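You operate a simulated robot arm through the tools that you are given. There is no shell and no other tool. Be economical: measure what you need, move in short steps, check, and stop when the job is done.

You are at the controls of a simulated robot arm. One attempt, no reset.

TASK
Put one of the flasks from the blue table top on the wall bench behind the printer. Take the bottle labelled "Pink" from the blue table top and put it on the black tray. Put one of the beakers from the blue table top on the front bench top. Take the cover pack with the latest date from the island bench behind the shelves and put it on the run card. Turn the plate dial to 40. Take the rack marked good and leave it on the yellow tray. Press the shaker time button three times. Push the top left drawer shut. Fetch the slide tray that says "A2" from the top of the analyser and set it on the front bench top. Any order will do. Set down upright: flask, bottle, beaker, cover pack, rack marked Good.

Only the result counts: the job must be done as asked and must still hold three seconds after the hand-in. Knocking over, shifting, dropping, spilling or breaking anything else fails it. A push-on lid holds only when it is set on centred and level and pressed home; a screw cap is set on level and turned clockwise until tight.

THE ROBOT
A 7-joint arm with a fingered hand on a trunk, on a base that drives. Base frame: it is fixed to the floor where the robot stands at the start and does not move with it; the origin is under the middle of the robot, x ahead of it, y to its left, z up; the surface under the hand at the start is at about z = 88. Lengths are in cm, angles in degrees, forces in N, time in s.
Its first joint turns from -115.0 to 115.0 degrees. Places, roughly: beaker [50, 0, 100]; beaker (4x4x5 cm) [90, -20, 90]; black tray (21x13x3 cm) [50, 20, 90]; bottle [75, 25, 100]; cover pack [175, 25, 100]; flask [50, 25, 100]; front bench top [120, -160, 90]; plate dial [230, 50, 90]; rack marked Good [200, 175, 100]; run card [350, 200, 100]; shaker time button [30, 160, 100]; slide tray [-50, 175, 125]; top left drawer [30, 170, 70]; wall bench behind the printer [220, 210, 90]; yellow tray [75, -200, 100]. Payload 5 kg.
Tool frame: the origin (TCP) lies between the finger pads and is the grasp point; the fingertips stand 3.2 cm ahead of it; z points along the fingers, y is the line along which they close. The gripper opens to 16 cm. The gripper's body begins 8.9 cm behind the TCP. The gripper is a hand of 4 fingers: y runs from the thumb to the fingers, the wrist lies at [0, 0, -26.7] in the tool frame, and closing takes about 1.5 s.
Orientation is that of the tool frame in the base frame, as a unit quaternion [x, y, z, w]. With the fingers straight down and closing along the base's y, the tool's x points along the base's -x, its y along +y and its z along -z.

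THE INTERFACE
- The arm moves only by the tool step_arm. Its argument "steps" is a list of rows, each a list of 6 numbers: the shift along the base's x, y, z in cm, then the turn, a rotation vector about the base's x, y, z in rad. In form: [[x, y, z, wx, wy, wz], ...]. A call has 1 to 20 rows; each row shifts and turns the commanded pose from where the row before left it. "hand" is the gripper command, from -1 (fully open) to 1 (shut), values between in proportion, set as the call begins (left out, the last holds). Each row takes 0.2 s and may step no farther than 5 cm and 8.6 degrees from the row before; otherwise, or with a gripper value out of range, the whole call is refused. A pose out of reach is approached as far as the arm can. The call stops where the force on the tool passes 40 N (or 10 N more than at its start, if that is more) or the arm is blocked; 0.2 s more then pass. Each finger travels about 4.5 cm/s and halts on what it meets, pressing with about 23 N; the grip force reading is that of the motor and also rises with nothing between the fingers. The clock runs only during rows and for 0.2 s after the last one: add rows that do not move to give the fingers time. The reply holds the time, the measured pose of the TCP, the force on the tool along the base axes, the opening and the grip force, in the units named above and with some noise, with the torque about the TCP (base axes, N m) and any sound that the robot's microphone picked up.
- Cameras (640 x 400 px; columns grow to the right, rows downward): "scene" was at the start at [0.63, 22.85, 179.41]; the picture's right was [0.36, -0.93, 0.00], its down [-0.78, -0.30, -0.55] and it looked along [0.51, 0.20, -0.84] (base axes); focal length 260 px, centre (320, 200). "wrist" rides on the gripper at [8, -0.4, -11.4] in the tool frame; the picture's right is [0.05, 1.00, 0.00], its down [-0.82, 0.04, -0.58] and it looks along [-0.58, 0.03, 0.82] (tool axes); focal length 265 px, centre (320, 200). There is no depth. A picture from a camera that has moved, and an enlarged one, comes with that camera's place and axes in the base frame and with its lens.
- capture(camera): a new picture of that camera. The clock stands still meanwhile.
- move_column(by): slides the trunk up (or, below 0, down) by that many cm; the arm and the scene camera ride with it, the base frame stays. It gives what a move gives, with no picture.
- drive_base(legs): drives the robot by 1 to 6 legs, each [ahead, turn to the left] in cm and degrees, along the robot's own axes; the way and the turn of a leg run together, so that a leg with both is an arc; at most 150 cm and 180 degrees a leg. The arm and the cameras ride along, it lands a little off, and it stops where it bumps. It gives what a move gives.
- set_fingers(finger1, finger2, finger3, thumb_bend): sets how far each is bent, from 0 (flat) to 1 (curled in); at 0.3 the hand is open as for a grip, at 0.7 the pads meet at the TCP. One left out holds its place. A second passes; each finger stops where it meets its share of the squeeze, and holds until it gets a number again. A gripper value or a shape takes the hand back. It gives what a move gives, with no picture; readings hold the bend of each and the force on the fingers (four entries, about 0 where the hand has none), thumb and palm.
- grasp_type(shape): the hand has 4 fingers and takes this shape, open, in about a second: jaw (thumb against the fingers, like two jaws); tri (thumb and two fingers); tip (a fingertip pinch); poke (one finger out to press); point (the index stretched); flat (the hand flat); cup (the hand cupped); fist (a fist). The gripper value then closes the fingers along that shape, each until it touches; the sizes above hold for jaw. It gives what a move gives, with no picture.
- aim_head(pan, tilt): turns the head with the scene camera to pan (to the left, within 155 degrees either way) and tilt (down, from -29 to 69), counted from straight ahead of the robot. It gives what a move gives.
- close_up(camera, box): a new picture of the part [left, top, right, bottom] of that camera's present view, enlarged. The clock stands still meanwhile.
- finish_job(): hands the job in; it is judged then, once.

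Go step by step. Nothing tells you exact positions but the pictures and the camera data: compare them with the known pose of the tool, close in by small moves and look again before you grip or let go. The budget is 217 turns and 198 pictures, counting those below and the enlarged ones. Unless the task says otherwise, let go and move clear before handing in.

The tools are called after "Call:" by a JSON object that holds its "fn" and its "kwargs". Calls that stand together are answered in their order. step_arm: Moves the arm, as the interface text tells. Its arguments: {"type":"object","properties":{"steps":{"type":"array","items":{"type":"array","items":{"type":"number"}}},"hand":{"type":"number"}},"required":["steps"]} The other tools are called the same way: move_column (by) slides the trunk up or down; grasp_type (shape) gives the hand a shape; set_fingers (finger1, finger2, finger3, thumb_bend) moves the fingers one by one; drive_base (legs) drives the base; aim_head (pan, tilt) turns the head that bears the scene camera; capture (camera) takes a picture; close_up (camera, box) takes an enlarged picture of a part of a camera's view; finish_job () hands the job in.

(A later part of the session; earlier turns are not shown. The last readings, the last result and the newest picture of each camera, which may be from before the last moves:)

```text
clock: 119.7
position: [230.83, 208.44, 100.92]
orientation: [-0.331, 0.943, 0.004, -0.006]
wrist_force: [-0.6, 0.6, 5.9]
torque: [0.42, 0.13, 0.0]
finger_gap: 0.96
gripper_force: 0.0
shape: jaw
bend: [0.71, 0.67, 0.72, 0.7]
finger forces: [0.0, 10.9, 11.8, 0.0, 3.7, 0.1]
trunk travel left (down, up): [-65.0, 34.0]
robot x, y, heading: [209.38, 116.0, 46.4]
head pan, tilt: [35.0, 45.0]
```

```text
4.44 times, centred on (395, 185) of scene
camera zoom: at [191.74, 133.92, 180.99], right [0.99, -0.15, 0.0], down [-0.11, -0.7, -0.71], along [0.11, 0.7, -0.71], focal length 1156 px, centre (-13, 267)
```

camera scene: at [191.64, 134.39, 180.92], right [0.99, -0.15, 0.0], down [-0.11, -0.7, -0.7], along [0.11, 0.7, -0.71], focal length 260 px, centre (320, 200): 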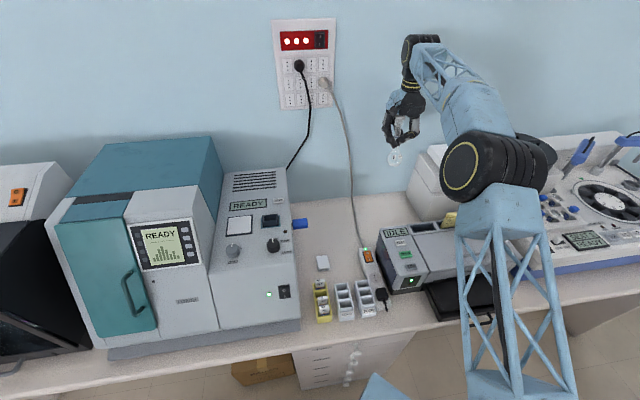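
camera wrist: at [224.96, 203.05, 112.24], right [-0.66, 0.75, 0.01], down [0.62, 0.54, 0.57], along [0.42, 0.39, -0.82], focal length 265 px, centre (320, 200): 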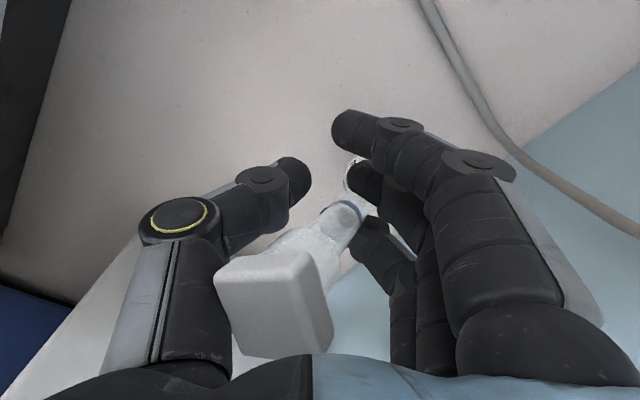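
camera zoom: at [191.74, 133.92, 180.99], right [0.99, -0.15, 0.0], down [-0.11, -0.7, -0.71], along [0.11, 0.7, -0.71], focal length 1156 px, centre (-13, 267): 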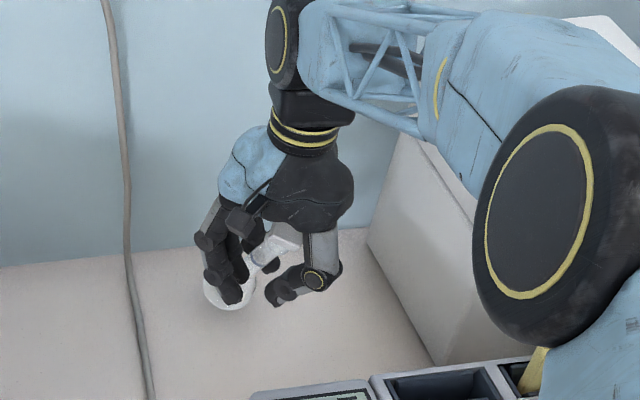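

The flask leans towards the thumb while wedged. I lift slightly off the bench so it can swing back as I finish closing.

Call:
{"fn": "step_arm", "kwargs": {"steps": [[0, 0, 1, 0, 0, 0], [0, 0, 1, 0, 0, 0], [0, 0, 1, 0, 0, 0]], "hand": 0.6}}

Call:
{"fn": "capture", "kwargs": {"camera": "wrist"}}

Call:
{"fn": "close_up", "kwargs": {"camera": "scene", "box": [350, 140, 440, 230]}}

```text
clock: 120.5
position: [230.87, 208.42, 103.89]
orientation: [-0.331, 0.944, 0.004, -0.005]
wrist_force: [0.0, 0.1, -0.6]
torque: [-0.03, 0.01, 0.02]
finger_gap: 3.12
gripper_force: 0.0
shape: jaw
bend: [0.73, 0.71, 0.74, 0.7]
finger forces: [0.0, 12.5, 13.2, 0.0, 0.0, 0.0]
trunk travel left (down, up): [-65.0, 34.0]
robot x, y, heading: [209.51, 116.21, 46.1]
head pan, tilt: [35.0, 45.0]
```

```text
127 pictures are left
camera wrist: at [225.02, 203.1, 115.23], right [-0.66, 0.75, 0.01], down [0.62, 0.54, 0.57], along [0.42, 0.39, -0.82], focal length 265 px, centre (320, 200)
```

wrist: 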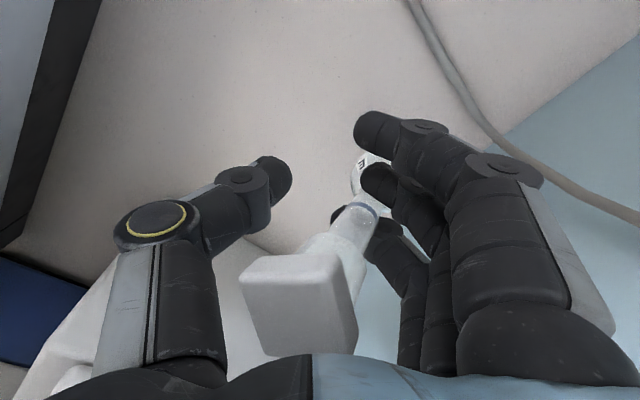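

```text
4.44 times, centred on (395, 185) of scene
camera zoom: at [191.75, 133.95, 180.98], right [0.99, -0.15, 0.0], down [-0.11, -0.7, -0.71], along [0.11, 0.7, -0.71], focal length 1156 px, centre (-13, 267)
```

zoom: 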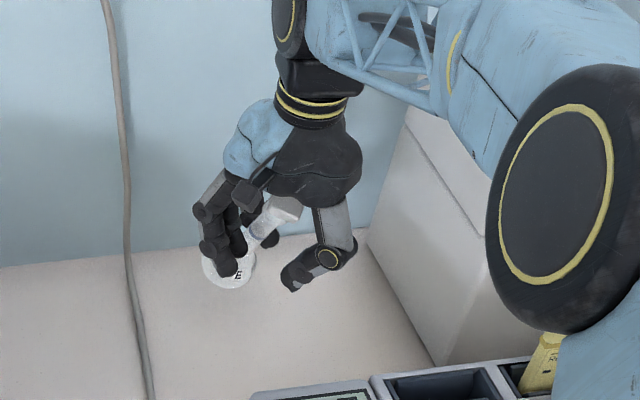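

Call:
{"fn": "step_arm", "kwargs": {"steps": [[0, 0, 0, 0, 0, 0], [0, 0, 0, 0, 0, 0], [0, 0, 0, 0, 0, 0], [0, 0, 0, 0, 0, 0], [0, 0, 0, 0, 0, 0]], "hand": 0.95}}

Call:
{"fn": "capture", "kwargs": {"camera": "wrist"}}

Call:
{"fn": "close_up", "kwargs": {"camera": "scene", "box": [350, 140, 440, 230]}}

```text
clock: 121.7
position: [230.92, 208.44, 103.86]
orientation: [-0.33, 0.944, 0.004, -0.004]
wrist_force: [0.9, 0.0, -1.2]
torque: [-0.01, 0.01, 0.01]
finger_gap: 0.48
gripper_force: 0.0
shape: jaw
bend: [0.71, 0.67, 0.72, 0.7]
finger forces: [0.0, 11.5, 12.3, 0.0, 0.2, 0.0]
trunk travel left (down, up): [-65.0, 34.0]
robot x, y, heading: [209.27, 115.65, 46.1]
head pan, tilt: [35.0, 45.0]
```

```text
125 pictures are left
camera wrist: at [225.02, 203.13, 115.19], right [-0.66, 0.75, 0.01], down [0.62, 0.54, 0.57], along [0.42, 0.39, -0.82], focal length 265 px, centre (320, 200)
```

wrist: 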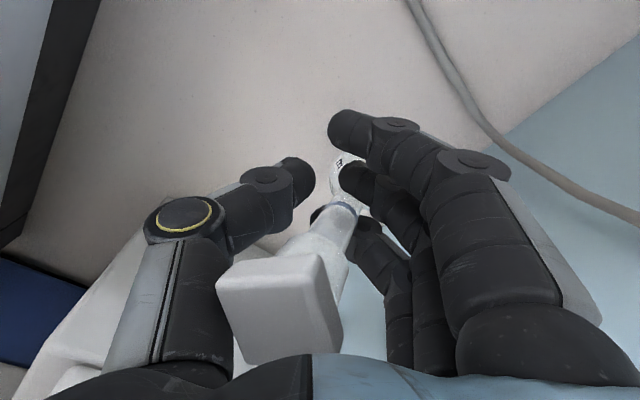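

```text
4.44 times, centred on (395, 185) of scene
camera zoom: at [191.76, 133.99, 180.98], right [0.99, -0.15, 0.0], down [-0.11, -0.7, -0.71], along [0.11, 0.7, -0.71], focal length 1156 px, centre (-13, 267)
```

zoom: 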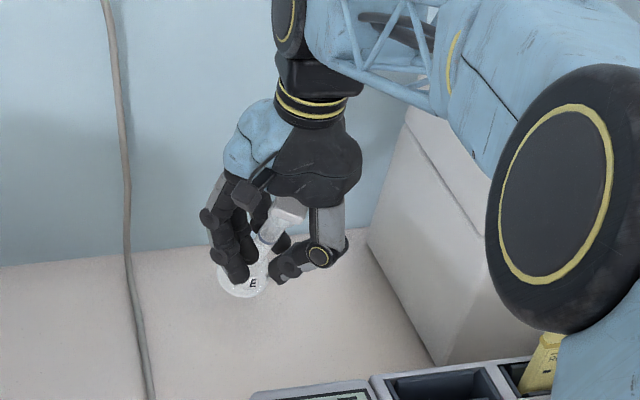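

The flask is held rigidly but tilted about 24°. I back off from the wall a little and tilt the hand to bring the flask vertical.

Call:
{"fn": "step_arm", "kwargs": {"steps": [[0.7, -2, 1.5, 0, 0, 0], [0.7, -2, 1.5, 0, 0, 0], [0.6, -0.6, 0, -0.102, -0.095, 0], [0.6, -0.6, 0, -0.102, -0.095, 0], [0.6, -0.6, 0, -0.102, -0.095, 0]]}}

Call:
{"fn": "capture", "kwargs": {"camera": "wrist"}}

Call:
{"fn": "close_up", "kwargs": {"camera": "scene", "box": [330, 130, 450, 250]}}

```text
clock: 122.9
position: [234.06, 202.83, 106.83]
orientation: [-0.324, 0.924, -0.189, 0.079]
wrist_force: [0.3, 0.4, 0.3]
torque: [-0.02, 0.02, 0.01]
finger_gap: 0.43
gripper_force: 0.0
shape: jaw
bend: [0.7, 0.67, 0.72, 0.7]
finger forces: [0.0, 11.6, 12.0, 0.0, 0.1, 0.0]
trunk travel left (down, up): [-65.0, 34.0]
robot x, y, heading: [209.31, 116.19, 46.0]
head pan, tilt: [35.0, 45.0]
```

```text
123 pictures are left
camera wrist: at [225.06, 200.86, 117.18], right [-0.61, 0.69, -0.4], down [0.46, 0.71, 0.53], along [0.65, 0.14, -0.75], focal length 265 px, centre (320, 200)
```

wrist: 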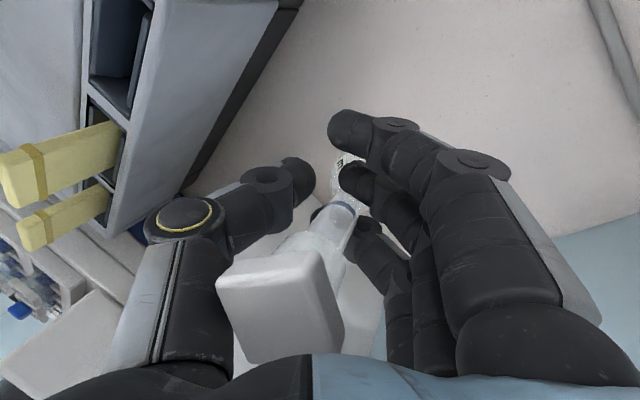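

```text
3.33 times, centred on (390, 190) of scene
camera zoom: at [191.68, 134.15, 180.95], right [0.99, -0.15, 0.0], down [-0.11, -0.7, -0.71], along [0.11, 0.7, -0.71], focal length 867 px, centre (87, 233)
```

zoom: 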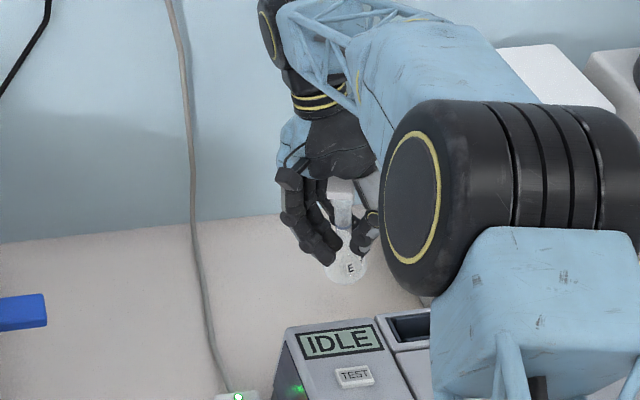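

Working out the flask axis from the pictures, it now leans about 19° towards +x. I correct that with another hand rotation.

Call:
{"fn": "step_arm", "kwargs": {"steps": [[0, 0, 0.5, -0.046, 0.105, 0], [0, 0, 0.5, -0.046, 0.105, 0], [0, 0, 0, -0.046, 0.105, 0]]}}

Call:
{"fn": "capture", "kwargs": {"camera": "wrist"}}

Call:
{"fn": "close_up", "kwargs": {"camera": "scene", "box": [350, 150, 430, 230]}}

```text
clock: 123.7
position: [234.21, 202.89, 107.76]
orientation: [-0.353, 0.91, -0.197, -0.091]
wrist_force: [0.4, 0.0, -0.6]
torque: [-0.04, -0.03, -0.03]
finger_gap: 0.46
gripper_force: 0.0
shape: jaw
bend: [0.7, 0.67, 0.72, 0.7]
finger forces: [0.0, 11.4, 11.9, 0.1, 0.0, 0.0]
trunk travel left (down, up): [-65.0, 34.0]
robot x, y, heading: [209.47, 116.49, 46.1]
head pan, tilt: [35.0, 45.0]
```

```text
121 pictures are left
camera wrist: at [228.86, 202.47, 120.6], right [-0.72, 0.64, -0.28], down [0.58, 0.77, 0.26], along [0.38, 0.03, -0.92], focal length 265 px, centre (320, 200)
```

wrist: 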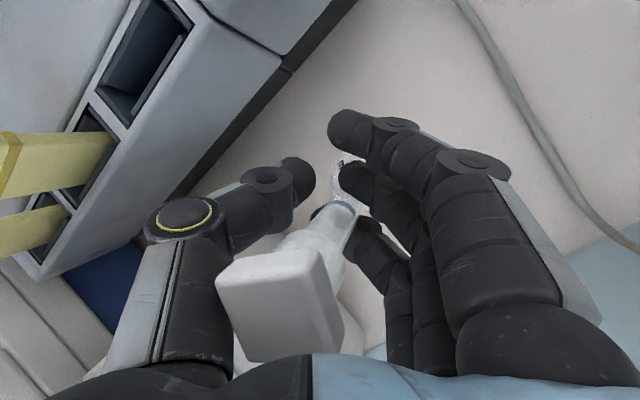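

```text
5.00 times, centred on (390, 190) of scene
camera zoom: at [191.8, 134.12, 180.97], right [0.99, -0.15, 0.0], down [-0.11, -0.7, -0.71], along [0.11, 0.7, -0.71], focal length 1300 px, centre (-30, 250)
```

zoom: 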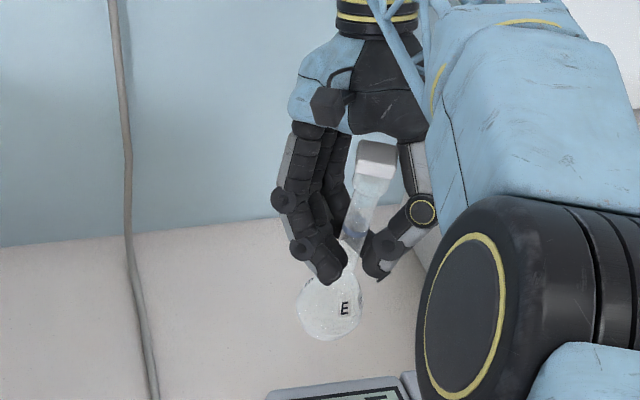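

The flask is now vertical in view. I shift slightly away from the printer and lower it to contact.

Call:
{"fn": "step_arm", "kwargs": {"steps": [[-1.5, 2.5, 0, 0, 0, 0], [0, 0, -2, 0, 0, 0], [0, 0, -2, 0, 0, 0], [0, 0, -1.5, 0, 0, 0], [0, 0, -0.5, 0, 0, 0], [0, 0, -0.5, 0, 0, 0], [0, 0, -0.5, 0, 0, 0], [0, 0, -0.4, 0, 0, 0]]}}

Call:
{"fn": "capture", "kwargs": {"camera": "wrist"}}

Call:
{"fn": "close_up", "kwargs": {"camera": "scene", "box": [350, 150, 430, 230]}}

```text
clock: 125.5
position: [232.89, 203.24, 100.29]
orientation: [-0.354, 0.91, -0.197, -0.09]
wrist_force: [1.2, 0.3, 11.1]
torque: [0.19, 0.09, -0.04]
finger_gap: 0.39
gripper_force: 0.1
shape: jaw
bend: [0.7, 0.7, 0.73, 0.7]
finger forces: [0.1, 9.8, 9.5, 0.0, 1.4, 0.6]
out of reach, approached as far as the arm can: row 1
trunk travel left (down, up): [-65.0, 34.0]
robot x, y, heading: [209.34, 116.1, 46.3]
head pan, tilt: [35.0, 45.0]
```

```text
119 pictures are left
camera wrist: at [227.5, 202.89, 113.17], right [-0.72, 0.64, -0.28], down [0.58, 0.77, 0.26], along [0.38, 0.03, -0.92], focal length 265 px, centre (320, 200)
```

wrist: 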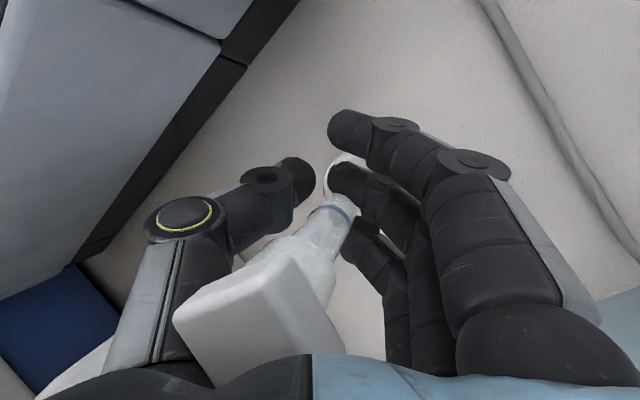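

```text
5.00 times, centred on (390, 190) of scene
camera zoom: at [191.76, 133.94, 180.97], right [0.99, -0.15, 0.0], down [-0.11, -0.7, -0.71], along [0.11, 0.7, -0.71], focal length 1300 px, centre (-30, 250)
```

zoom: 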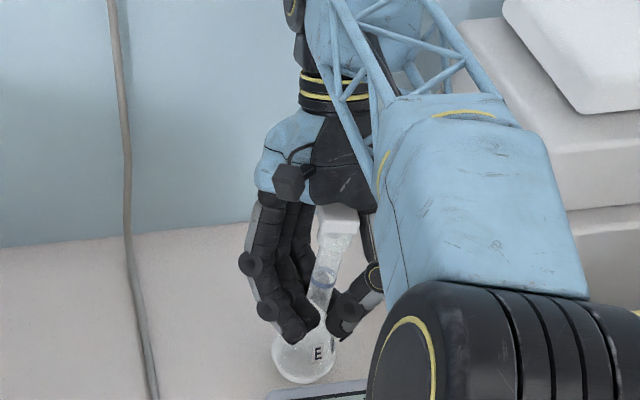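

Contact made with the flask almost upright. I ease up a little and open only the third finger.

Call:
{"fn": "step_arm", "kwargs": {"steps": [[0, 0, 0.3, 0, 0, 0], [0, 0, 0, 0, 0, 0]]}}

Call:
{"fn": "set_fingers", "kwargs": {"thumb_bend": 0.5}}

Call:
{"fn": "capture", "kwargs": {"camera": "wrist"}}

Call:
{"fn": "set_fingers", "kwargs": {"finger3": 0.4}}

Call:
{"fn": "capture", "kwargs": {"camera": "wrist"}}

Call:
{"fn": "close_up", "kwargs": {"camera": "scene", "box": [350, 150, 430, 230]}}

```text
clock: 126.1
position: [232.67, 203.27, 100.66]
orientation: [-0.353, 0.91, -0.196, -0.09]
wrist_force: [0.0, -1.2, -1.3]
torque: [-0.03, -0.01, -0.02]
finger_gap: 0.44
gripper_force: 0.2
shape: jaw
bend: [0.7, 0.69, 0.72, 0.7]
finger forces: [0.1, 11.7, 12.1, 0.1, 0.2, 0.1]
trunk travel left (down, up): [-65.0, 34.0]
robot x, y, heading: [209.51, 116.25, 46.3]
head pan, tilt: [35.0, 45.0]
```

```text
clock: 127.1
position: [232.66, 203.34, 100.72]
orientation: [-0.354, 0.91, -0.197, -0.091]
wrist_force: [-0.4, 0.6, 0.8]
torque: [-0.01, 0.02, 0.0]
finger_gap: 5.66
gripper_force: 11.6
shape: fingers
bend: [0.7, 0.69, 0.72, 0.5]
finger forces: [0.0, 11.7, 11.8, 0.0, 0.2, 0.0]
trunk travel left (down, up): [-65.0, 34.0]
robot x, y, heading: [209.24, 116.84, 46.1]
head pan, tilt: [35.0, 45.0]
```

```text
117 pictures are left
camera wrist: at [227.42, 202.96, 113.56], right [-0.72, 0.64, -0.28], down [0.58, 0.77, 0.26], along [0.38, 0.03, -0.92], focal length 265 px, centre (320, 200)
```

wrist: 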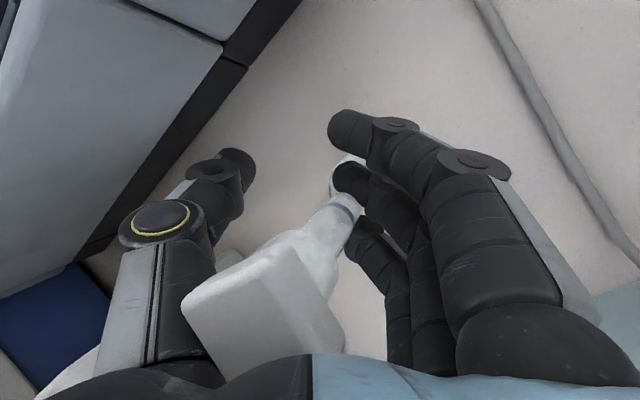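

```text
clock: 128.1
position: [232.79, 203.4, 100.79]
orientation: [-0.354, 0.91, -0.197, -0.089]
wrist_force: [1.3, 0.0, 4.4]
torque: [-0.02, -0.12, 0.01]
finger_gap: 5.65
gripper_force: 14.8
shape: fingers
bend: [0.7, 0.68, 0.71, 0.5]
finger forces: [0.0, 13.8, 15.6, 0.0, 0.1, 0.1]
trunk travel left (down, up): [-65.0, 34.0]
robot x, y, heading: [209.22, 116.03, 46.4]
head pan, tilt: [35.0, 45.0]
```

```text
116 pictures are left
camera wrist: at [227.42, 202.93, 113.6], right [-0.72, 0.64, -0.28], down [0.58, 0.77, 0.26], along [0.38, 0.03, -0.92], focal length 265 px, centre (320, 200)
```

wrist: 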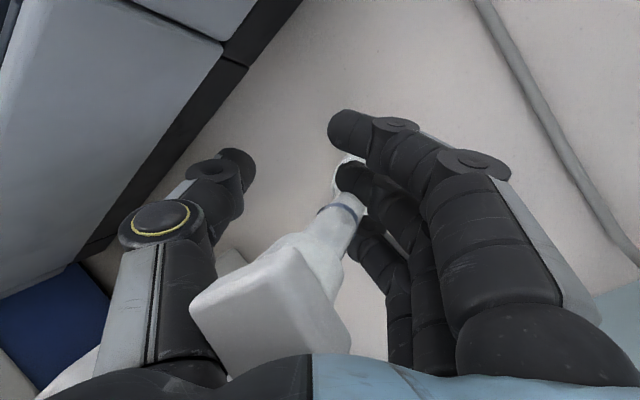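

```text
5.00 times, centred on (390, 190) of scene
camera zoom: at [191.75, 133.94, 180.99], right [0.99, -0.15, 0.0], down [-0.11, -0.7, -0.71], along [0.11, 0.7, -0.71], focal length 1300 px, centre (-30, 250)
```

zoom: 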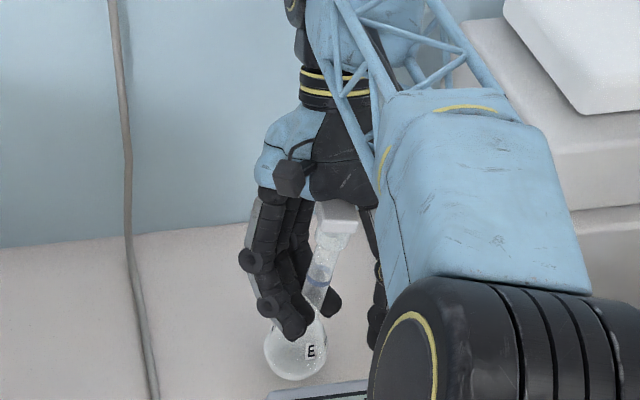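

Finger 3 is hooked past the neck, so I open finger 2 instead to release the squeeze.

Call:
{"fn": "set_fingers", "kwargs": {"finger2": 0.35}}

Call:
{"fn": "capture", "kwargs": {"camera": "wrist"}}

Call:
{"fn": "close_up", "kwargs": {"camera": "scene", "box": [350, 150, 430, 230]}}

```text
clock: 129.1
position: [232.8, 203.23, 100.81]
orientation: [-0.353, 0.91, -0.197, -0.09]
wrist_force: [2.4, -1.2, 8.2]
torque: [0.19, -0.04, -0.06]
finger_gap: 5.62
gripper_force: 7.4
shape: fingers
bend: [0.7, 0.34, 0.61, 0.5]
finger forces: [2.6, 3.8, 8.4, 0.0, 0.0, 0.1]
trunk travel left (down, up): [-65.0, 34.0]
robot x, y, heading: [209.31, 116.0, 46.5]
head pan, tilt: [35.0, 45.0]
```

```text
114 pictures are left
camera wrist: at [227.45, 202.9, 113.63], right [-0.72, 0.64, -0.28], down [0.58, 0.77, 0.26], along [0.38, 0.03, -0.92], focal length 265 px, centre (320, 200)
```

wrist: 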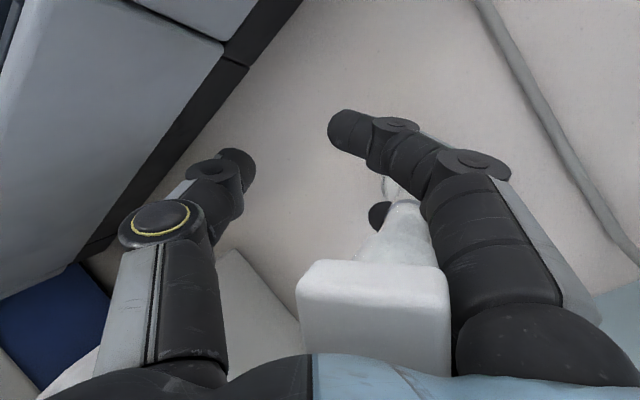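

```text
5.00 times, centred on (390, 190) of scene
camera zoom: at [191.76, 133.89, 180.99], right [0.99, -0.15, 0.0], down [-0.11, -0.7, -0.71], along [0.11, 0.7, -0.71], focal length 1300 px, centre (-30, 250)
```

zoom: 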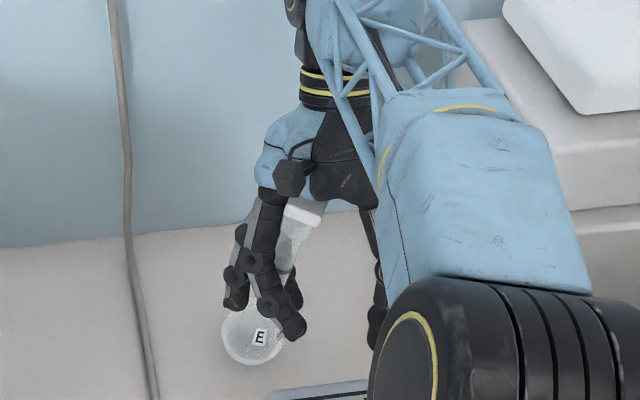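

The flask leans on the fingers. I open finger 1, then curl finger 3 inward so it stops hooking the neck.

Call:
{"fn": "set_fingers", "kwargs": {"finger1": 0.3}}

Call:
{"fn": "set_fingers", "kwargs": {"finger3": 0.72}}

Call:
{"fn": "capture", "kwargs": {"camera": "wrist"}}

Call:
{"fn": "close_up", "kwargs": {"camera": "scene", "box": [350, 150, 430, 230]}}

```text
clock: 130.1
position: [232.74, 203.26, 100.75]
orientation: [-0.354, 0.91, -0.197, -0.09]
wrist_force: [0.8, -1.1, 6.5]
torque: [0.04, 0.04, 0.0]
finger_gap: 13.01
gripper_force: 6.1
shape: fingers
bend: [0.3, 0.34, 0.61, 0.5]
finger forces: [1.0, 4.0, 6.4, 0.0, 0.0, 0.6]
trunk travel left (down, up): [-65.0, 34.0]
robot x, y, heading: [209.11, 115.87, 46.4]
head pan, tilt: [35.0, 45.0]
```

```text
clock: 131.1
position: [232.7, 203.29, 100.84]
orientation: [-0.355, 0.909, -0.197, -0.09]
wrist_force: [-0.6, 0.4, 0.5]
torque: [0.02, 0.02, 0.03]
finger_gap: 13.01
gripper_force: 0.2
shape: fingers
bend: [0.3, 0.35, 0.72, 0.5]
finger forces: [0.1, 0.1, 0.1, 0.0, 0.1, 0.1]
trunk travel left (down, up): [-65.0, 34.0]
robot x, y, heading: [209.48, 116.16, 46.1]
head pan, tilt: [35.0, 45.0]
```

```text
112 pictures are left
camera wrist: at [227.42, 202.95, 113.56], right [-0.72, 0.64, -0.28], down [0.58, 0.77, 0.26], along [0.38, 0.03, -0.92], focal length 265 px, centre (320, 200)
```

wrist: 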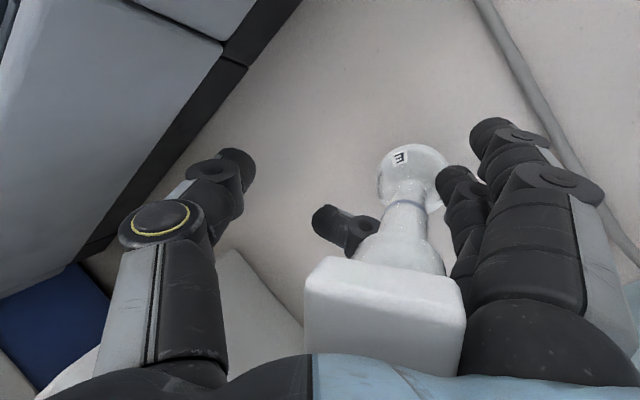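

```text
5.00 times, centred on (390, 190) of scene
camera zoom: at [191.75, 133.98, 180.98], right [0.99, -0.15, 0.0], down [-0.11, -0.7, -0.71], along [0.11, 0.7, -0.71], focal length 1300 px, centre (-30, 250)
```

zoom: 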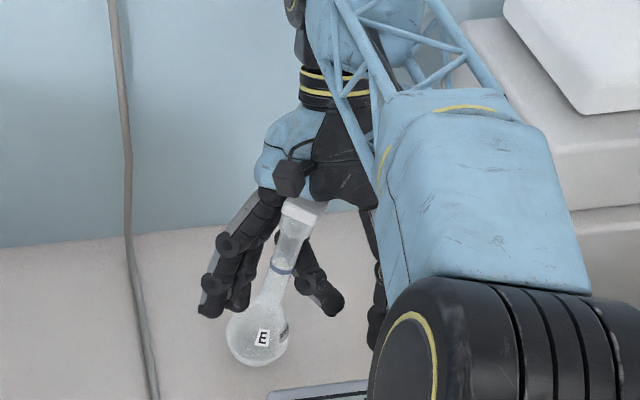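

The flask is free and standing. To clear finger 3 I move the whole hand about 3 cm along the heading with the base, then look.

Call:
{"fn": "drive_base", "kwargs": {"legs": [[3, 0]]}}

Call:
{"fn": "capture", "kwargs": {"camera": "wrist"}}

Call:
{"fn": "close_up", "kwargs": {"camera": "scene", "box": [350, 150, 430, 230]}}

```text
clock: 131.9
position: [234.89, 205.51, 100.64]
orientation: [-0.353, 0.91, -0.197, -0.091]
wrist_force: [1.4, -0.2, -0.5]
torque: [-0.04, 0.05, -0.01]
finger_gap: 13.05
gripper_force: 0.1
shape: fingers
bend: [0.3, 0.35, 0.72, 0.5]
finger forces: [0.1, 0.0, 0.0, 0.0, 0.0, 0.1]
trunk travel left (down, up): [-65.0, 34.0]
robot x, y, heading: [211.34, 118.16, 46.0]
head pan, tilt: [35.0, 45.0]
```

```text
110 pictures are left
camera wrist: at [229.58, 205.21, 113.42], right [-0.72, 0.64, -0.28], down [0.58, 0.77, 0.26], along [0.38, 0.02, -0.92], focal length 265 px, centre (320, 200)
```

wrist: 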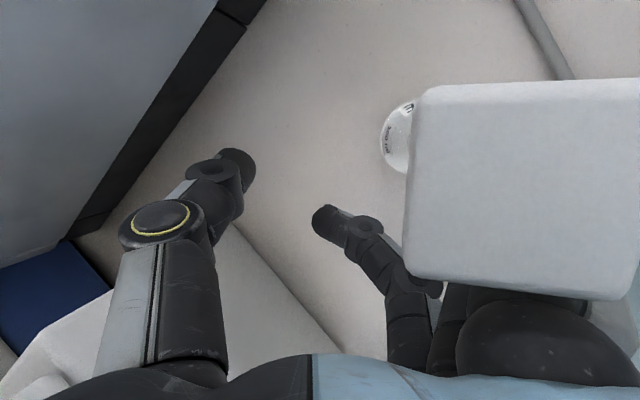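

```text
5.00 times, centred on (390, 190) of scene
camera zoom: at [193.92, 136.32, 180.96], right [0.99, -0.15, 0.0], down [-0.11, -0.7, -0.71], along [0.11, 0.7, -0.71], focal length 1300 px, centre (-30, 250)
```

zoom: 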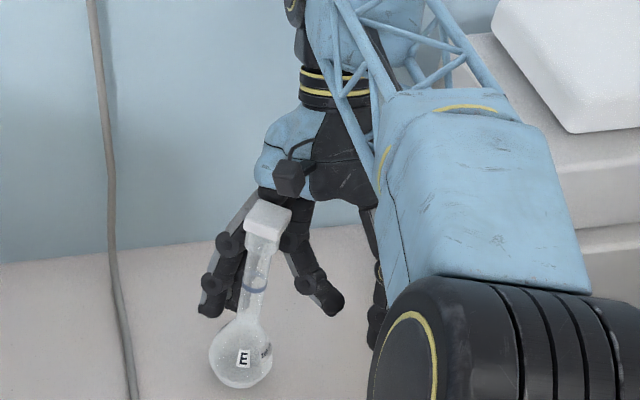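

The flask stands upright. I open all fingers wide before withdrawing along the tilted tool axis.

Call:
{"fn": "set_fingers", "kwargs": {"finger1": 0.1, "finger2": 0.1, "finger3": 0.1, "thumb_bend": 0.2}}

Call:
{"fn": "step_arm", "kwargs": {"steps": [[-0.7, 0.6, 0, 0, 0, 0], [-0.7, 0.6, 0, 0, 0, 0]]}}

Call:
{"fn": "capture", "kwargs": {"camera": "wrist"}}

Call:
{"fn": "close_up", "kwargs": {"camera": "scene", "box": [350, 150, 430, 230]}}

```text
clock: 132.9
position: [234.78, 205.54, 100.64]
orientation: [-0.353, 0.91, -0.197, -0.091]
wrist_force: [0.7, 0.2, -0.4]
torque: [0.0, 0.0, -0.01]
finger_gap: 20.57
gripper_force: 0.1
shape: fingers
bend: [0.1, 0.1, 0.1, 0.2]
finger forces: [0.0, 0.1, 0.1, 0.1, 0.0, 0.0]
trunk travel left (down, up): [-65.0, 34.0]
robot x, y, heading: [211.59, 118.21, 46.3]
head pan, tilt: [35.0, 45.0]
```

```text
clock: 133.5
position: [233.32, 205.96, 100.84]
orientation: [-0.353, 0.91, -0.197, -0.09]
wrist_force: [0.0, -0.6, 1.0]
torque: [0.0, 0.01, 0.0]
finger_gap: 20.55
gripper_force: 0.0
shape: fingers
bend: [0.1, 0.1, 0.1, 0.2]
finger forces: [0.0, 0.0, 0.1, 0.1, 0.1, 0.0]
out of reach, approached as far as the arm can: row 2
trunk travel left (down, up): [-65.0, 34.0]
robot x, y, heading: [211.28, 118.43, 46.2]
head pan, tilt: [35.0, 45.0]
```

```text
108 pictures are left
camera wrist: at [228.03, 205.62, 113.67], right [-0.72, 0.64, -0.28], down [0.58, 0.77, 0.26], along [0.38, 0.03, -0.92], focal length 265 px, centre (320, 200)
```

wrist: 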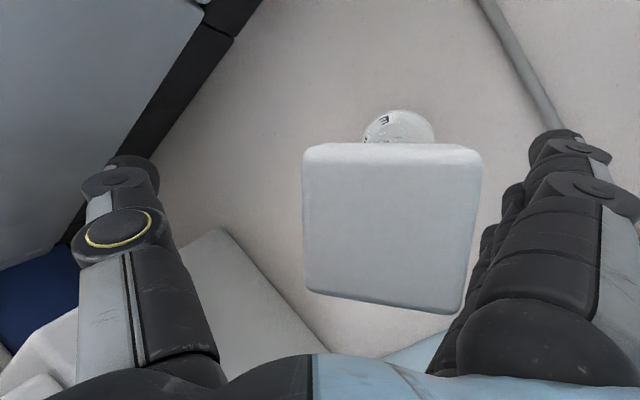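

```text
5.00 times, centred on (390, 190) of scene
camera zoom: at [193.82, 136.16, 180.98], right [0.99, -0.15, 0.0], down [-0.11, -0.7, -0.71], along [0.11, 0.7, -0.71], focal length 1300 px, centre (-30, 250)
```

zoom: 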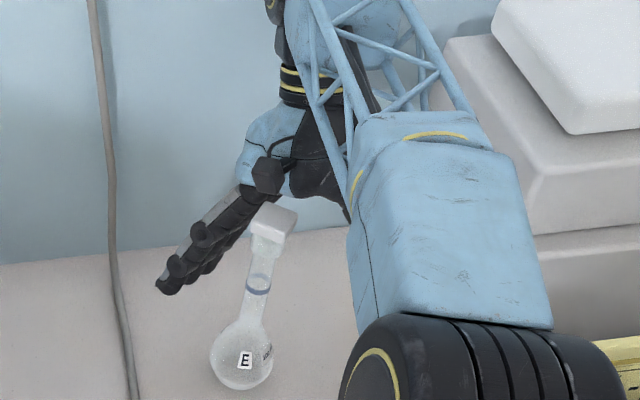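

Call:
{"fn": "step_arm", "kwargs": {"steps": [[0, 0, 1, 0, 0, 0], [0, 0, 2, 0, 0, 0], [0, 0, 3, 0, 0, 0], [0, 0, 3, 0, 0, 0], [0, 0, 3, 0, 0, 0], [0, 0, 4, 0, 0, 0], [0, 0, 4, 0, 0, 0]]}}

Call:
{"fn": "close_up", "kwargs": {"camera": "scene", "box": [340, 130, 440, 250]}}

```text
clock: 135.1
position: [233.13, 204.84, 116.21]
orientation: [-0.354, 0.91, -0.196, -0.09]
wrist_force: [-0.9, -1.3, -0.2]
torque: [0.1, 0.0, 0.03]
finger_gap: 20.57
gripper_force: 0.0
shape: fingers
bend: [0.1, 0.1, 0.1, 0.2]
finger forces: [0.0, 0.1, 0.1, 0.0, 0.0, 0.0]
out of reach, approached as far as the arm can: row 6, 7
trunk travel left (down, up): [-65.0, 34.0]
robot x, y, heading: [211.14, 118.77, 46.4]
head pan, tilt: [35.0, 45.0]
```

```text
3.33 times, centred on (390, 190) of scene
camera zoom: at [193.8, 135.76, 181.03], right [0.99, -0.15, 0.0], down [-0.11, -0.7, -0.71], along [0.11, 0.7, -0.7], focal length 867 px, centre (87, 233)
```

zoom: 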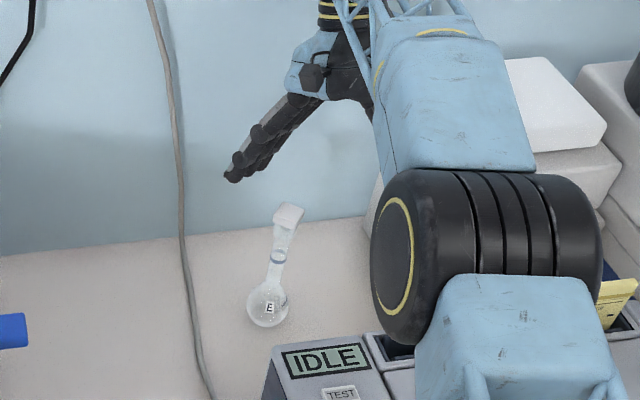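

The flask stands upright behind the printer. I raise and straighten the arm, then look for the cover packs, dial and run card.

Call:
{"fn": "step_arm", "kwargs": {"steps": [[0, -3, 3, 0, 0, 0], [0, -3, 3, 0, 0, 0], [0, -3, 3, 0.046, -0.105, 0], [0, -3, 3, 0.046, -0.105, 0], [0, -4, 2, 0.046, -0.105, 0], [0, -4, 2, 0.102, 0.095, 0], [0, -4, 2, 0.102, 0.095, 0], [0, -4, 2, 0.102, 0.095, 0], [0, -4, 0, 0, 0, 0], [0, -4, 0, 0, 0, 0], [1, -4, 0, 0, 0, 0], [2, -4, 0, 0, 0, 0], [2, -4, 0, 0, 0, 0]], "hand": -1}}

Call:
{"fn": "aim_head", "kwargs": {"pan": -5, "tilt": 30}}

Call:
{"fn": "capture", "kwargs": {"camera": "scene"}}

Call:
{"fn": "aim_head", "kwargs": {"pan": -135, "tilt": 42}}

Call:
{"fn": "capture", "kwargs": {"camera": "scene"}}

```text
clock: 137.9
position: [238.16, 157.11, 135.88]
orientation: [-0.332, 0.943, 0.004, -0.005]
wrist_force: [0.2, -0.2, 0.6]
torque: [0.04, 0.03, -0.04]
finger_gap: 16.01
gripper_force: 0.0
shape: jaw
bend: [0.3, 0.3, 0.3, 0.3]
finger forces: [0.1, 0.0, 0.0, 0.1, 0.1, 0.0]
trunk travel left (down, up): [-65.0, 34.0]
robot x, y, heading: [211.33, 118.1, 46.5]
head pan, tilt: [35.0, 45.0]
```

```text
clock: 139.0
position: [238.21, 157.44, 135.85]
orientation: [-0.331, 0.944, 0.004, -0.005]
wrist_force: [-0.5, -0.4, -0.2]
torque: [0.0, -0.01, 0.0]
finger_gap: 16.0
gripper_force: 0.0
shape: jaw
bend: [0.3, 0.3, 0.3, 0.3]
finger forces: [0.0, 0.0, 0.0, 0.0, 0.0, 0.0]
trunk travel left (down, up): [-65.0, 34.0]
robot x, y, heading: [211.17, 118.61, 46.4]
head pan, tilt: [-5.0, 30.0]
```

```text
105 pictures are left
camera scene: at [199.41, 134.03, 183.24], right [0.66, -0.75, 0.0], down [-0.38, -0.33, -0.87], along [0.65, 0.57, -0.5], focal length 260 px, centre (320, 200)
```

scene: 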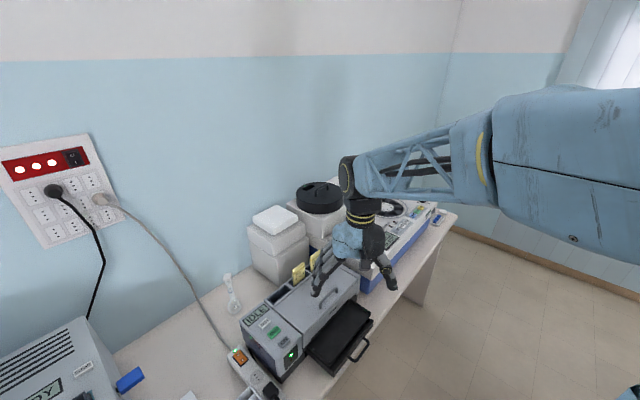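

```text
clock: 141.1
position: [238.02, 157.27, 135.87]
orientation: [-0.331, 0.944, 0.004, -0.005]
wrist_force: [0.4, 0.3, -0.3]
torque: [0.02, -0.03, 0.03]
finger_gap: 16.0
gripper_force: 0.0
shape: jaw
bend: [0.3, 0.3, 0.3, 0.3]
finger forces: [0.0, 0.1, 0.0, 0.0, 0.0, 0.1]
trunk travel left (down, up): [-65.0, 34.0]
robot x, y, heading: [211.43, 118.47, 46.3]
head pan, tilt: [-135.0, 42.0]
```

```text
104 pictures are left
camera scene: at [192.79, 119.72, 181.42], right [-1.0, -0.02, 0.0], down [-0.01, 0.67, -0.74], along [0.02, -0.74, -0.67], focal length 260 px, centre (320, 200)
```

scene: 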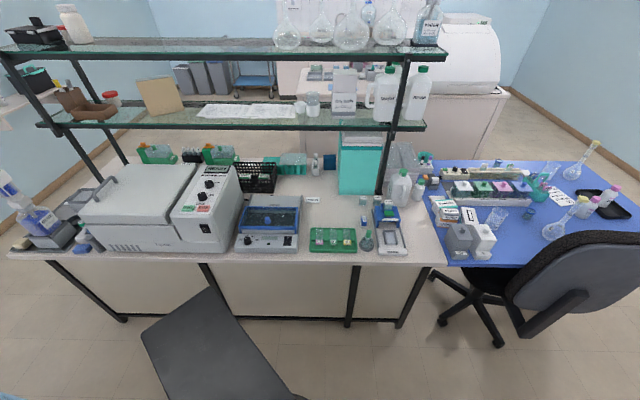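

Call:
{"fn": "close_up", "kwargs": {"camera": "scene", "box": [300, 130, 450, 270]}}

Call:
{"fn": "close_up", "kwargs": {"camera": "scene", "box": [80, 120, 320, 270]}}

Call:
{"fn": "close_up", "kwargs": {"camera": "scene", "box": [200, 70, 360, 210]}}

```text
2.86 times, centred on (375, 200) of scene
camera zoom: at [192.79, 119.72, 181.42], right [-1.0, -0.02, 0.0], down [-0.01, 0.67, -0.74], along [0.02, -0.74, -0.67], focal length 743 px, centre (163, 200)
```

zoom: 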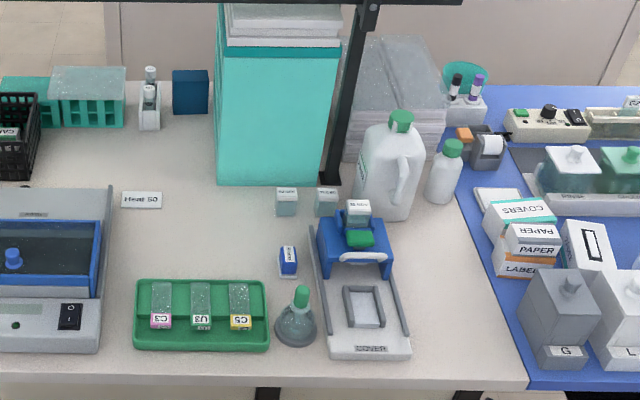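

```text
2.67 times, centred on (200, 195) of scene
camera zoom: at [192.79, 119.72, 181.42], right [-1.0, -0.02, 0.0], down [-0.01, 0.67, -0.74], along [0.02, -0.74, -0.67], focal length 693 px, centre (640, 213)
```

zoom: 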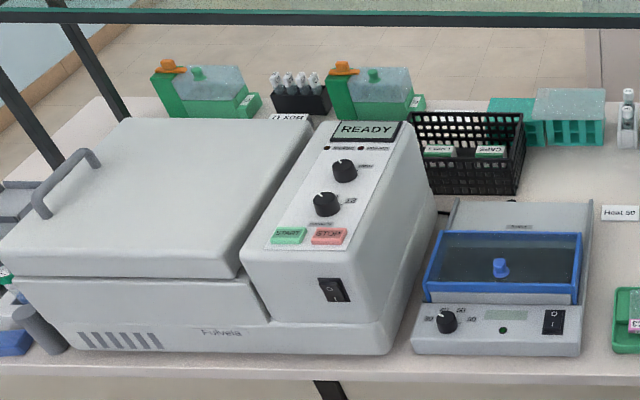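

```text
2.86 times, centred on (280, 140) of scene
camera zoom: at [192.79, 119.72, 181.42], right [-1.0, -0.02, 0.0], down [-0.01, 0.67, -0.74], along [0.02, -0.74, -0.67], focal length 743 px, centre (434, 371)
```

zoom: 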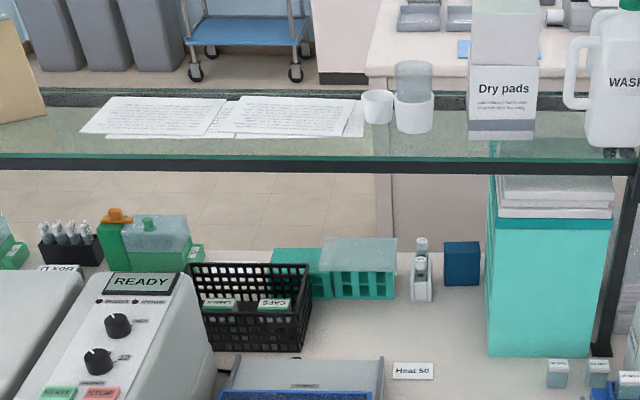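

Call:
{"fn": "close_up", "kwargs": {"camera": "scene", "box": [350, 185, 390, 230]}}

Call:
{"fn": "close_up", "kwargs": {"camera": "scene", "box": [230, 225, 305, 255]}}

```text
8.89 times, centred on (370, 208) of scene
camera zoom: at [192.79, 119.72, 181.42], right [-1.0, -0.02, 0.0], down [-0.01, 0.67, -0.74], along [0.02, -0.74, -0.67], focal length 2312 px, centre (-124, 133)
```

zoom: 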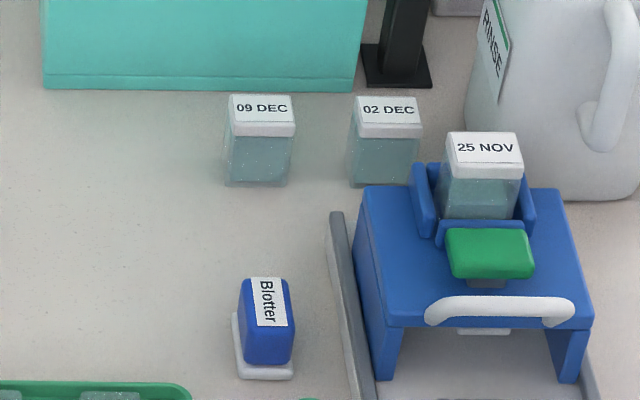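

```text
8.53 times, centred on (268, 240) of scene
camera zoom: at [192.79, 119.72, 181.42], right [-1.0, -0.02, 0.0], down [-0.01, 0.67, -0.74], along [0.02, -0.74, -0.67], focal length 2219 px, centre (768, -141)
```

zoom: 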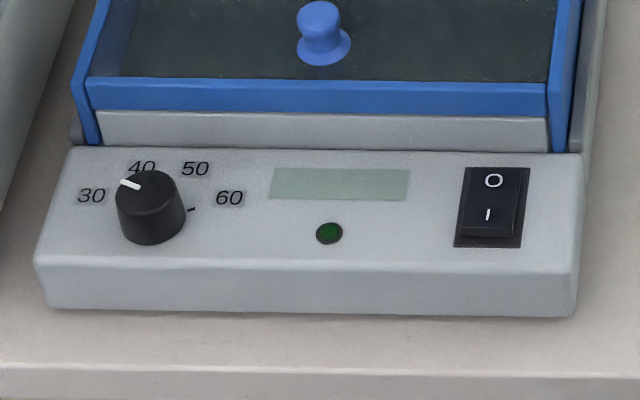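

Latest date is 09 DEC, at about (173, 19.5). The dial points at 30 and must go to 40. Now I look for the run card beyond the printer.

Call:
{"fn": "aim_head", "kwargs": {"pan": 0, "tilt": 25}}

Call:
{"fn": "close_up", "kwargs": {"camera": "scene", "box": [320, 130, 480, 270]}}

```text
clock: 143.3
position: [238.14, 157.29, 135.81]
orientation: [-0.331, 0.943, 0.005, -0.005]
wrist_force: [-0.6, -0.3, -0.8]
torque: [-0.02, -0.03, -0.01]
finger_gap: 15.99
gripper_force: 0.1
shape: jaw
bend: [0.3, 0.3, 0.3, 0.3]
finger forces: [0.1, 0.0, 0.1, 0.1, 0.0, 0.1]
trunk travel left (down, up): [-65.0, 34.0]
robot x, y, heading: [211.13, 118.52, 46.0]
head pan, tilt: [0.0, 25.0]
```

```text
2.86 times, centred on (400, 200) of scene
camera zoom: at [198.99, 134.73, 184.04], right [0.72, -0.69, 0.0], down [-0.29, -0.3, -0.91], along [0.63, 0.65, -0.42], focal length 743 px, centre (91, 200)
```

zoom: 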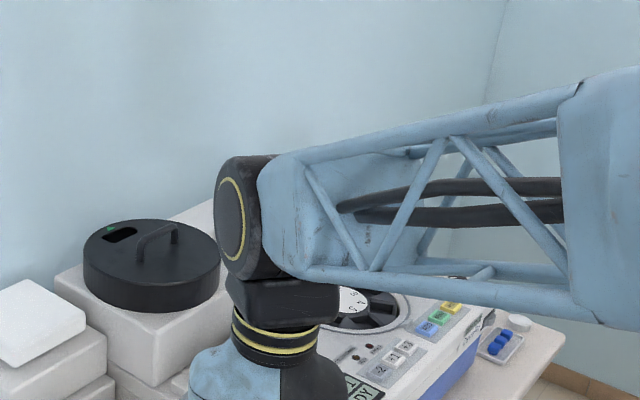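

I back off into the aisle and turn to face the island bench.

Call:
{"fn": "drive_base", "kwargs": {"legs": [[-30, 0], [0, -90]]}}

Call:
{"fn": "aim_head", "kwargs": {"pan": -40, "tilt": 45}}

Call:
{"fn": "capture", "kwargs": {"camera": "scene"}}

```text
clock: 149.4
position: [229.3, 69.71, 135.86]
orientation: [0.439, 0.898, 0.006, -0.002]
wrist_force: [0.7, -0.1, 0.0]
torque: [0.02, 0.01, 0.04]
finger_gap: 16.0
gripper_force: 0.0
shape: jaw
bend: [0.3, 0.3, 0.3, 0.3]
finger forces: [0.1, 0.0, 0.1, 0.1, 0.0, 0.0]
trunk travel left (down, up): [-65.0, 34.0]
robot x, y, heading: [190.85, 96.77, -44.4]
head pan, tilt: [0.0, 25.0]
```

```text
clock: 150.4
position: [229.3, 69.62, 135.82]
orientation: [0.439, 0.898, 0.006, -0.001]
wrist_force: [-0.1, 0.0, 0.3]
torque: [0.02, 0.02, -0.02]
finger_gap: 16.01
gripper_force: 0.1
shape: jaw
bend: [0.3, 0.3, 0.3, 0.3]
finger forces: [0.0, 0.0, 0.0, 0.1, 0.1, 0.0]
trunk travel left (down, up): [-65.0, 34.0]
robot x, y, heading: [190.75, 96.75, -44.9]
head pan, tilt: [-40.0, 45.0]
```

```text
97 pictures are left
camera scene: at [201.65, 107.48, 180.99], right [-1.0, -0.1, 0.0], down [-0.07, 0.7, -0.71], along [0.07, -0.7, -0.71], focal length 260 px, centre (320, 200)
```

scene: 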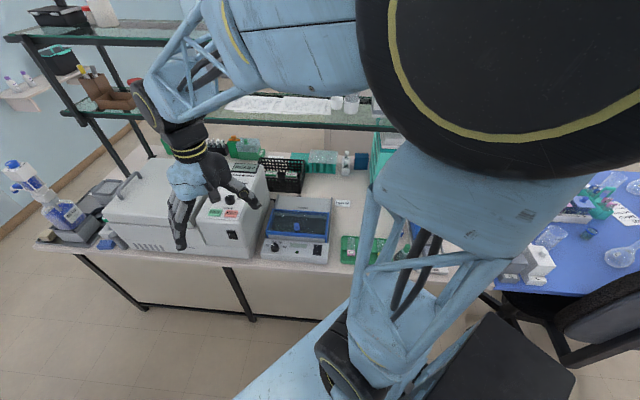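

Dial first, since the hand is near. I turn the wrist to look at it squarely.

Call:
{"fn": "step_arm", "kwargs": {"steps": [[-0.5, -1, -3, 0, 0, -0.132], [-0.5, -1, -3, 0, 0, -0.132], [-0.5, -1, -3, 0, 0, -0.132], [-0.5, -1, -3, 0, 0, -0.132], [-0.5, -1, -2, 0, 0, -0.132]]}}

Call:
{"fn": "close_up", "kwargs": {"camera": "wrist", "box": [200, 50, 440, 250]}}

```text
clock: 151.6
position: [226.89, 64.74, 121.75]
orientation: [0.707, 0.707, 0.007, 0.001]
wrist_force: [-0.8, -0.3, 0.0]
torque: [-0.03, -0.01, -0.01]
finger_gap: 15.99
gripper_force: 0.0
shape: jaw
bend: [0.3, 0.3, 0.3, 0.3]
finger forces: [0.0, 0.1, 0.1, 0.1, 0.0, 0.0]
trunk travel left (down, up): [-65.0, 34.0]
robot x, y, heading: [190.93, 97.17, -44.4]
head pan, tilt: [-40.0, 45.0]
```

```text
2.00 times, centred on (320, 150) of wrist
camera zoom: at [226.45, 72.64, 133.2], right [1.0, 0.05, 0.01], down [0.04, -0.82, 0.57], along [0.04, -0.57, -0.82], focal length 531 px, centre (320, 300)
```

zoom: 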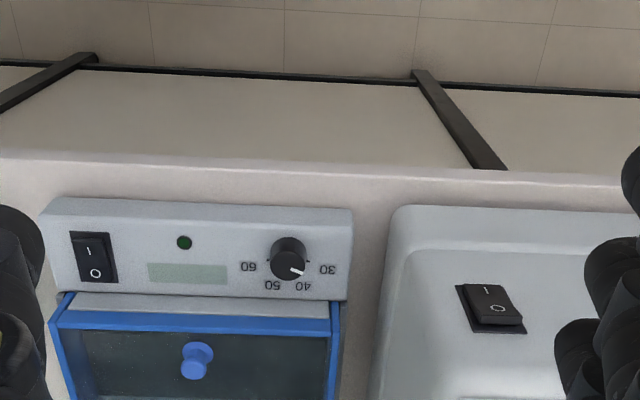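

Call:
{"fn": "close_up", "kwargs": {"camera": "wrist", "box": [275, 150, 335, 210]}}

```text
6.67 times, centred on (305, 180) of wrist
camera zoom: at [226.45, 72.64, 133.2], right [1.0, 0.05, 0.01], down [0.04, -0.82, 0.57], along [0.04, -0.57, -0.82], focal length 1769 px, centre (420, 333)
```

zoom: 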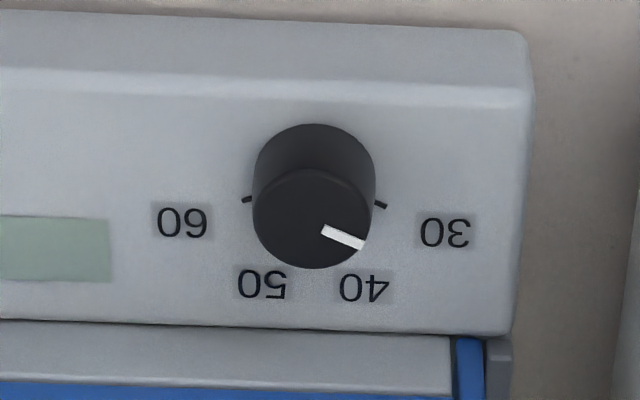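

The knob axis is vertical at about (225.4, 48.9), pointer at 30; it needs 40° clockwise. I position above it with the hand turned to leave room.

Call:
{"fn": "step_arm", "kwargs": {"steps": [[0, -2, 0, 0, 0, 0.149], [0, -2, 0, 0, 0, 0.149], [0, -2, 0, 0, 0, 0.149], [-0.3, -2, 0, 0, 0, 0.149], [-0.3, -2, 0, 0, 0, 0.149], [-0.3, -2, 0, 0, 0, 0.149], [-0.3, -2, 0, 0, 0, 0.149], [-0.3, -1.8, 0, 0, 0, 0.149], [0, 0, -4, 0, 0, 0], [0, 0, -4, 0, 0, 0], [0, 0, -4, 0, 0, 0], [0, 0, -3, 0, 0, 0]], "hand": 0.1}}

Call:
{"fn": "capture", "kwargs": {"camera": "wrist"}}

```text
clock: 154.2
position: [225.45, 48.83, 106.78]
orientation: [0.187, 0.982, 0.005, -0.003]
wrist_force: [-0.5, -0.4, -0.6]
torque: [0.03, 0.0, -0.03]
finger_gap: 7.28
gripper_force: 0.1
shape: jaw
bend: [0.73, 0.73, 0.73, 0.7]
finger forces: [0.0, 0.0, 0.0, 0.1, 0.1, 0.1]
trunk travel left (down, up): [-65.0, 34.0]
robot x, y, heading: [191.07, 96.92, -44.3]
head pan, tilt: [-40.0, 45.0]
```

```text
94 pictures are left
camera wrist: at [217.87, 51.22, 118.14], right [0.32, 0.95, 0.01], down [0.78, -0.27, 0.57], along [0.54, -0.17, -0.82], focal length 265 px, centre (320, 200)
```

wrist: 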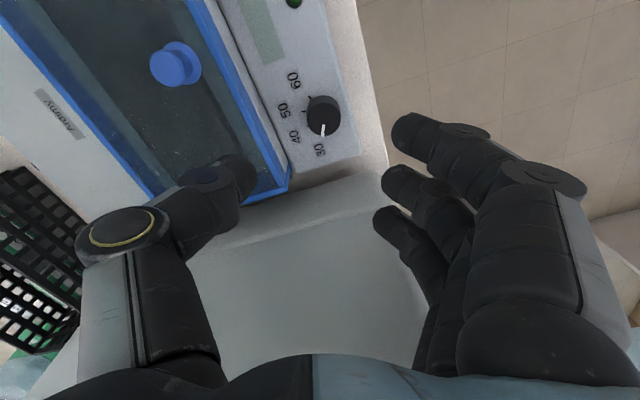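

Call:
{"fn": "step_arm", "kwargs": {"steps": [[-0.3, 0.1, -4, 0, 0, 0], [0, 0, -4, 0, 0, 0], [0, 0, -1.5, 0, 0, 0], [0, 0, -0.7, 0, 0, 0], [0, 0, 0, 0, 0, 0]]}}

Call:
{"fn": "capture", "kwargs": {"camera": "wrist"}}

```text
clock: 154.8
position: [224.92, 48.84, 100.13]
orientation: [0.188, 0.982, 0.0, 0.0]
wrist_force: [-4.2, 1.0, 33.0]
torque: [-1.63, 0.78, -0.3]
finger_gap: 7.25
gripper_force: 0.0
shape: jaw
bend: [0.73, 0.73, 0.73, 0.7]
finger forces: [0.0, 0.0, 0.0, 0.0, 32.6, 0.1]
trunk travel left (down, up): [-65.0, 34.0]
robot x, y, heading: [190.82, 96.63, -44.3]
head pan, tilt: [-40.0, 45.0]
stopped in row 3: the force on the tool passed its limit at 81 N (the readings are from after the stop); the commanded pose is now the measured one
```

```text
93 pictures are left
camera wrist: at [217.48, 51.41, 111.46], right [0.32, 0.95, 0.0], down [0.77, -0.26, 0.58], along [0.55, -0.18, -0.82], focal length 265 px, centre (320, 200)
```

wrist: 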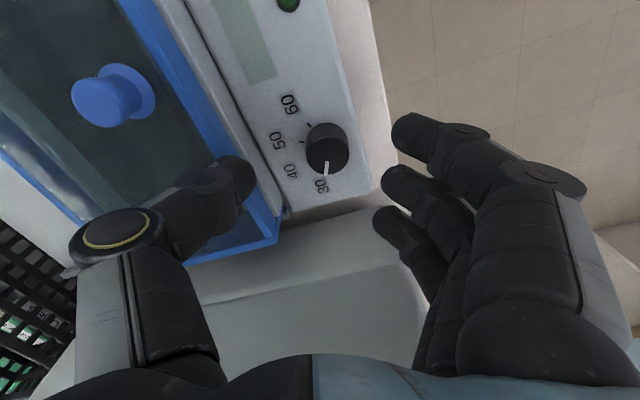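

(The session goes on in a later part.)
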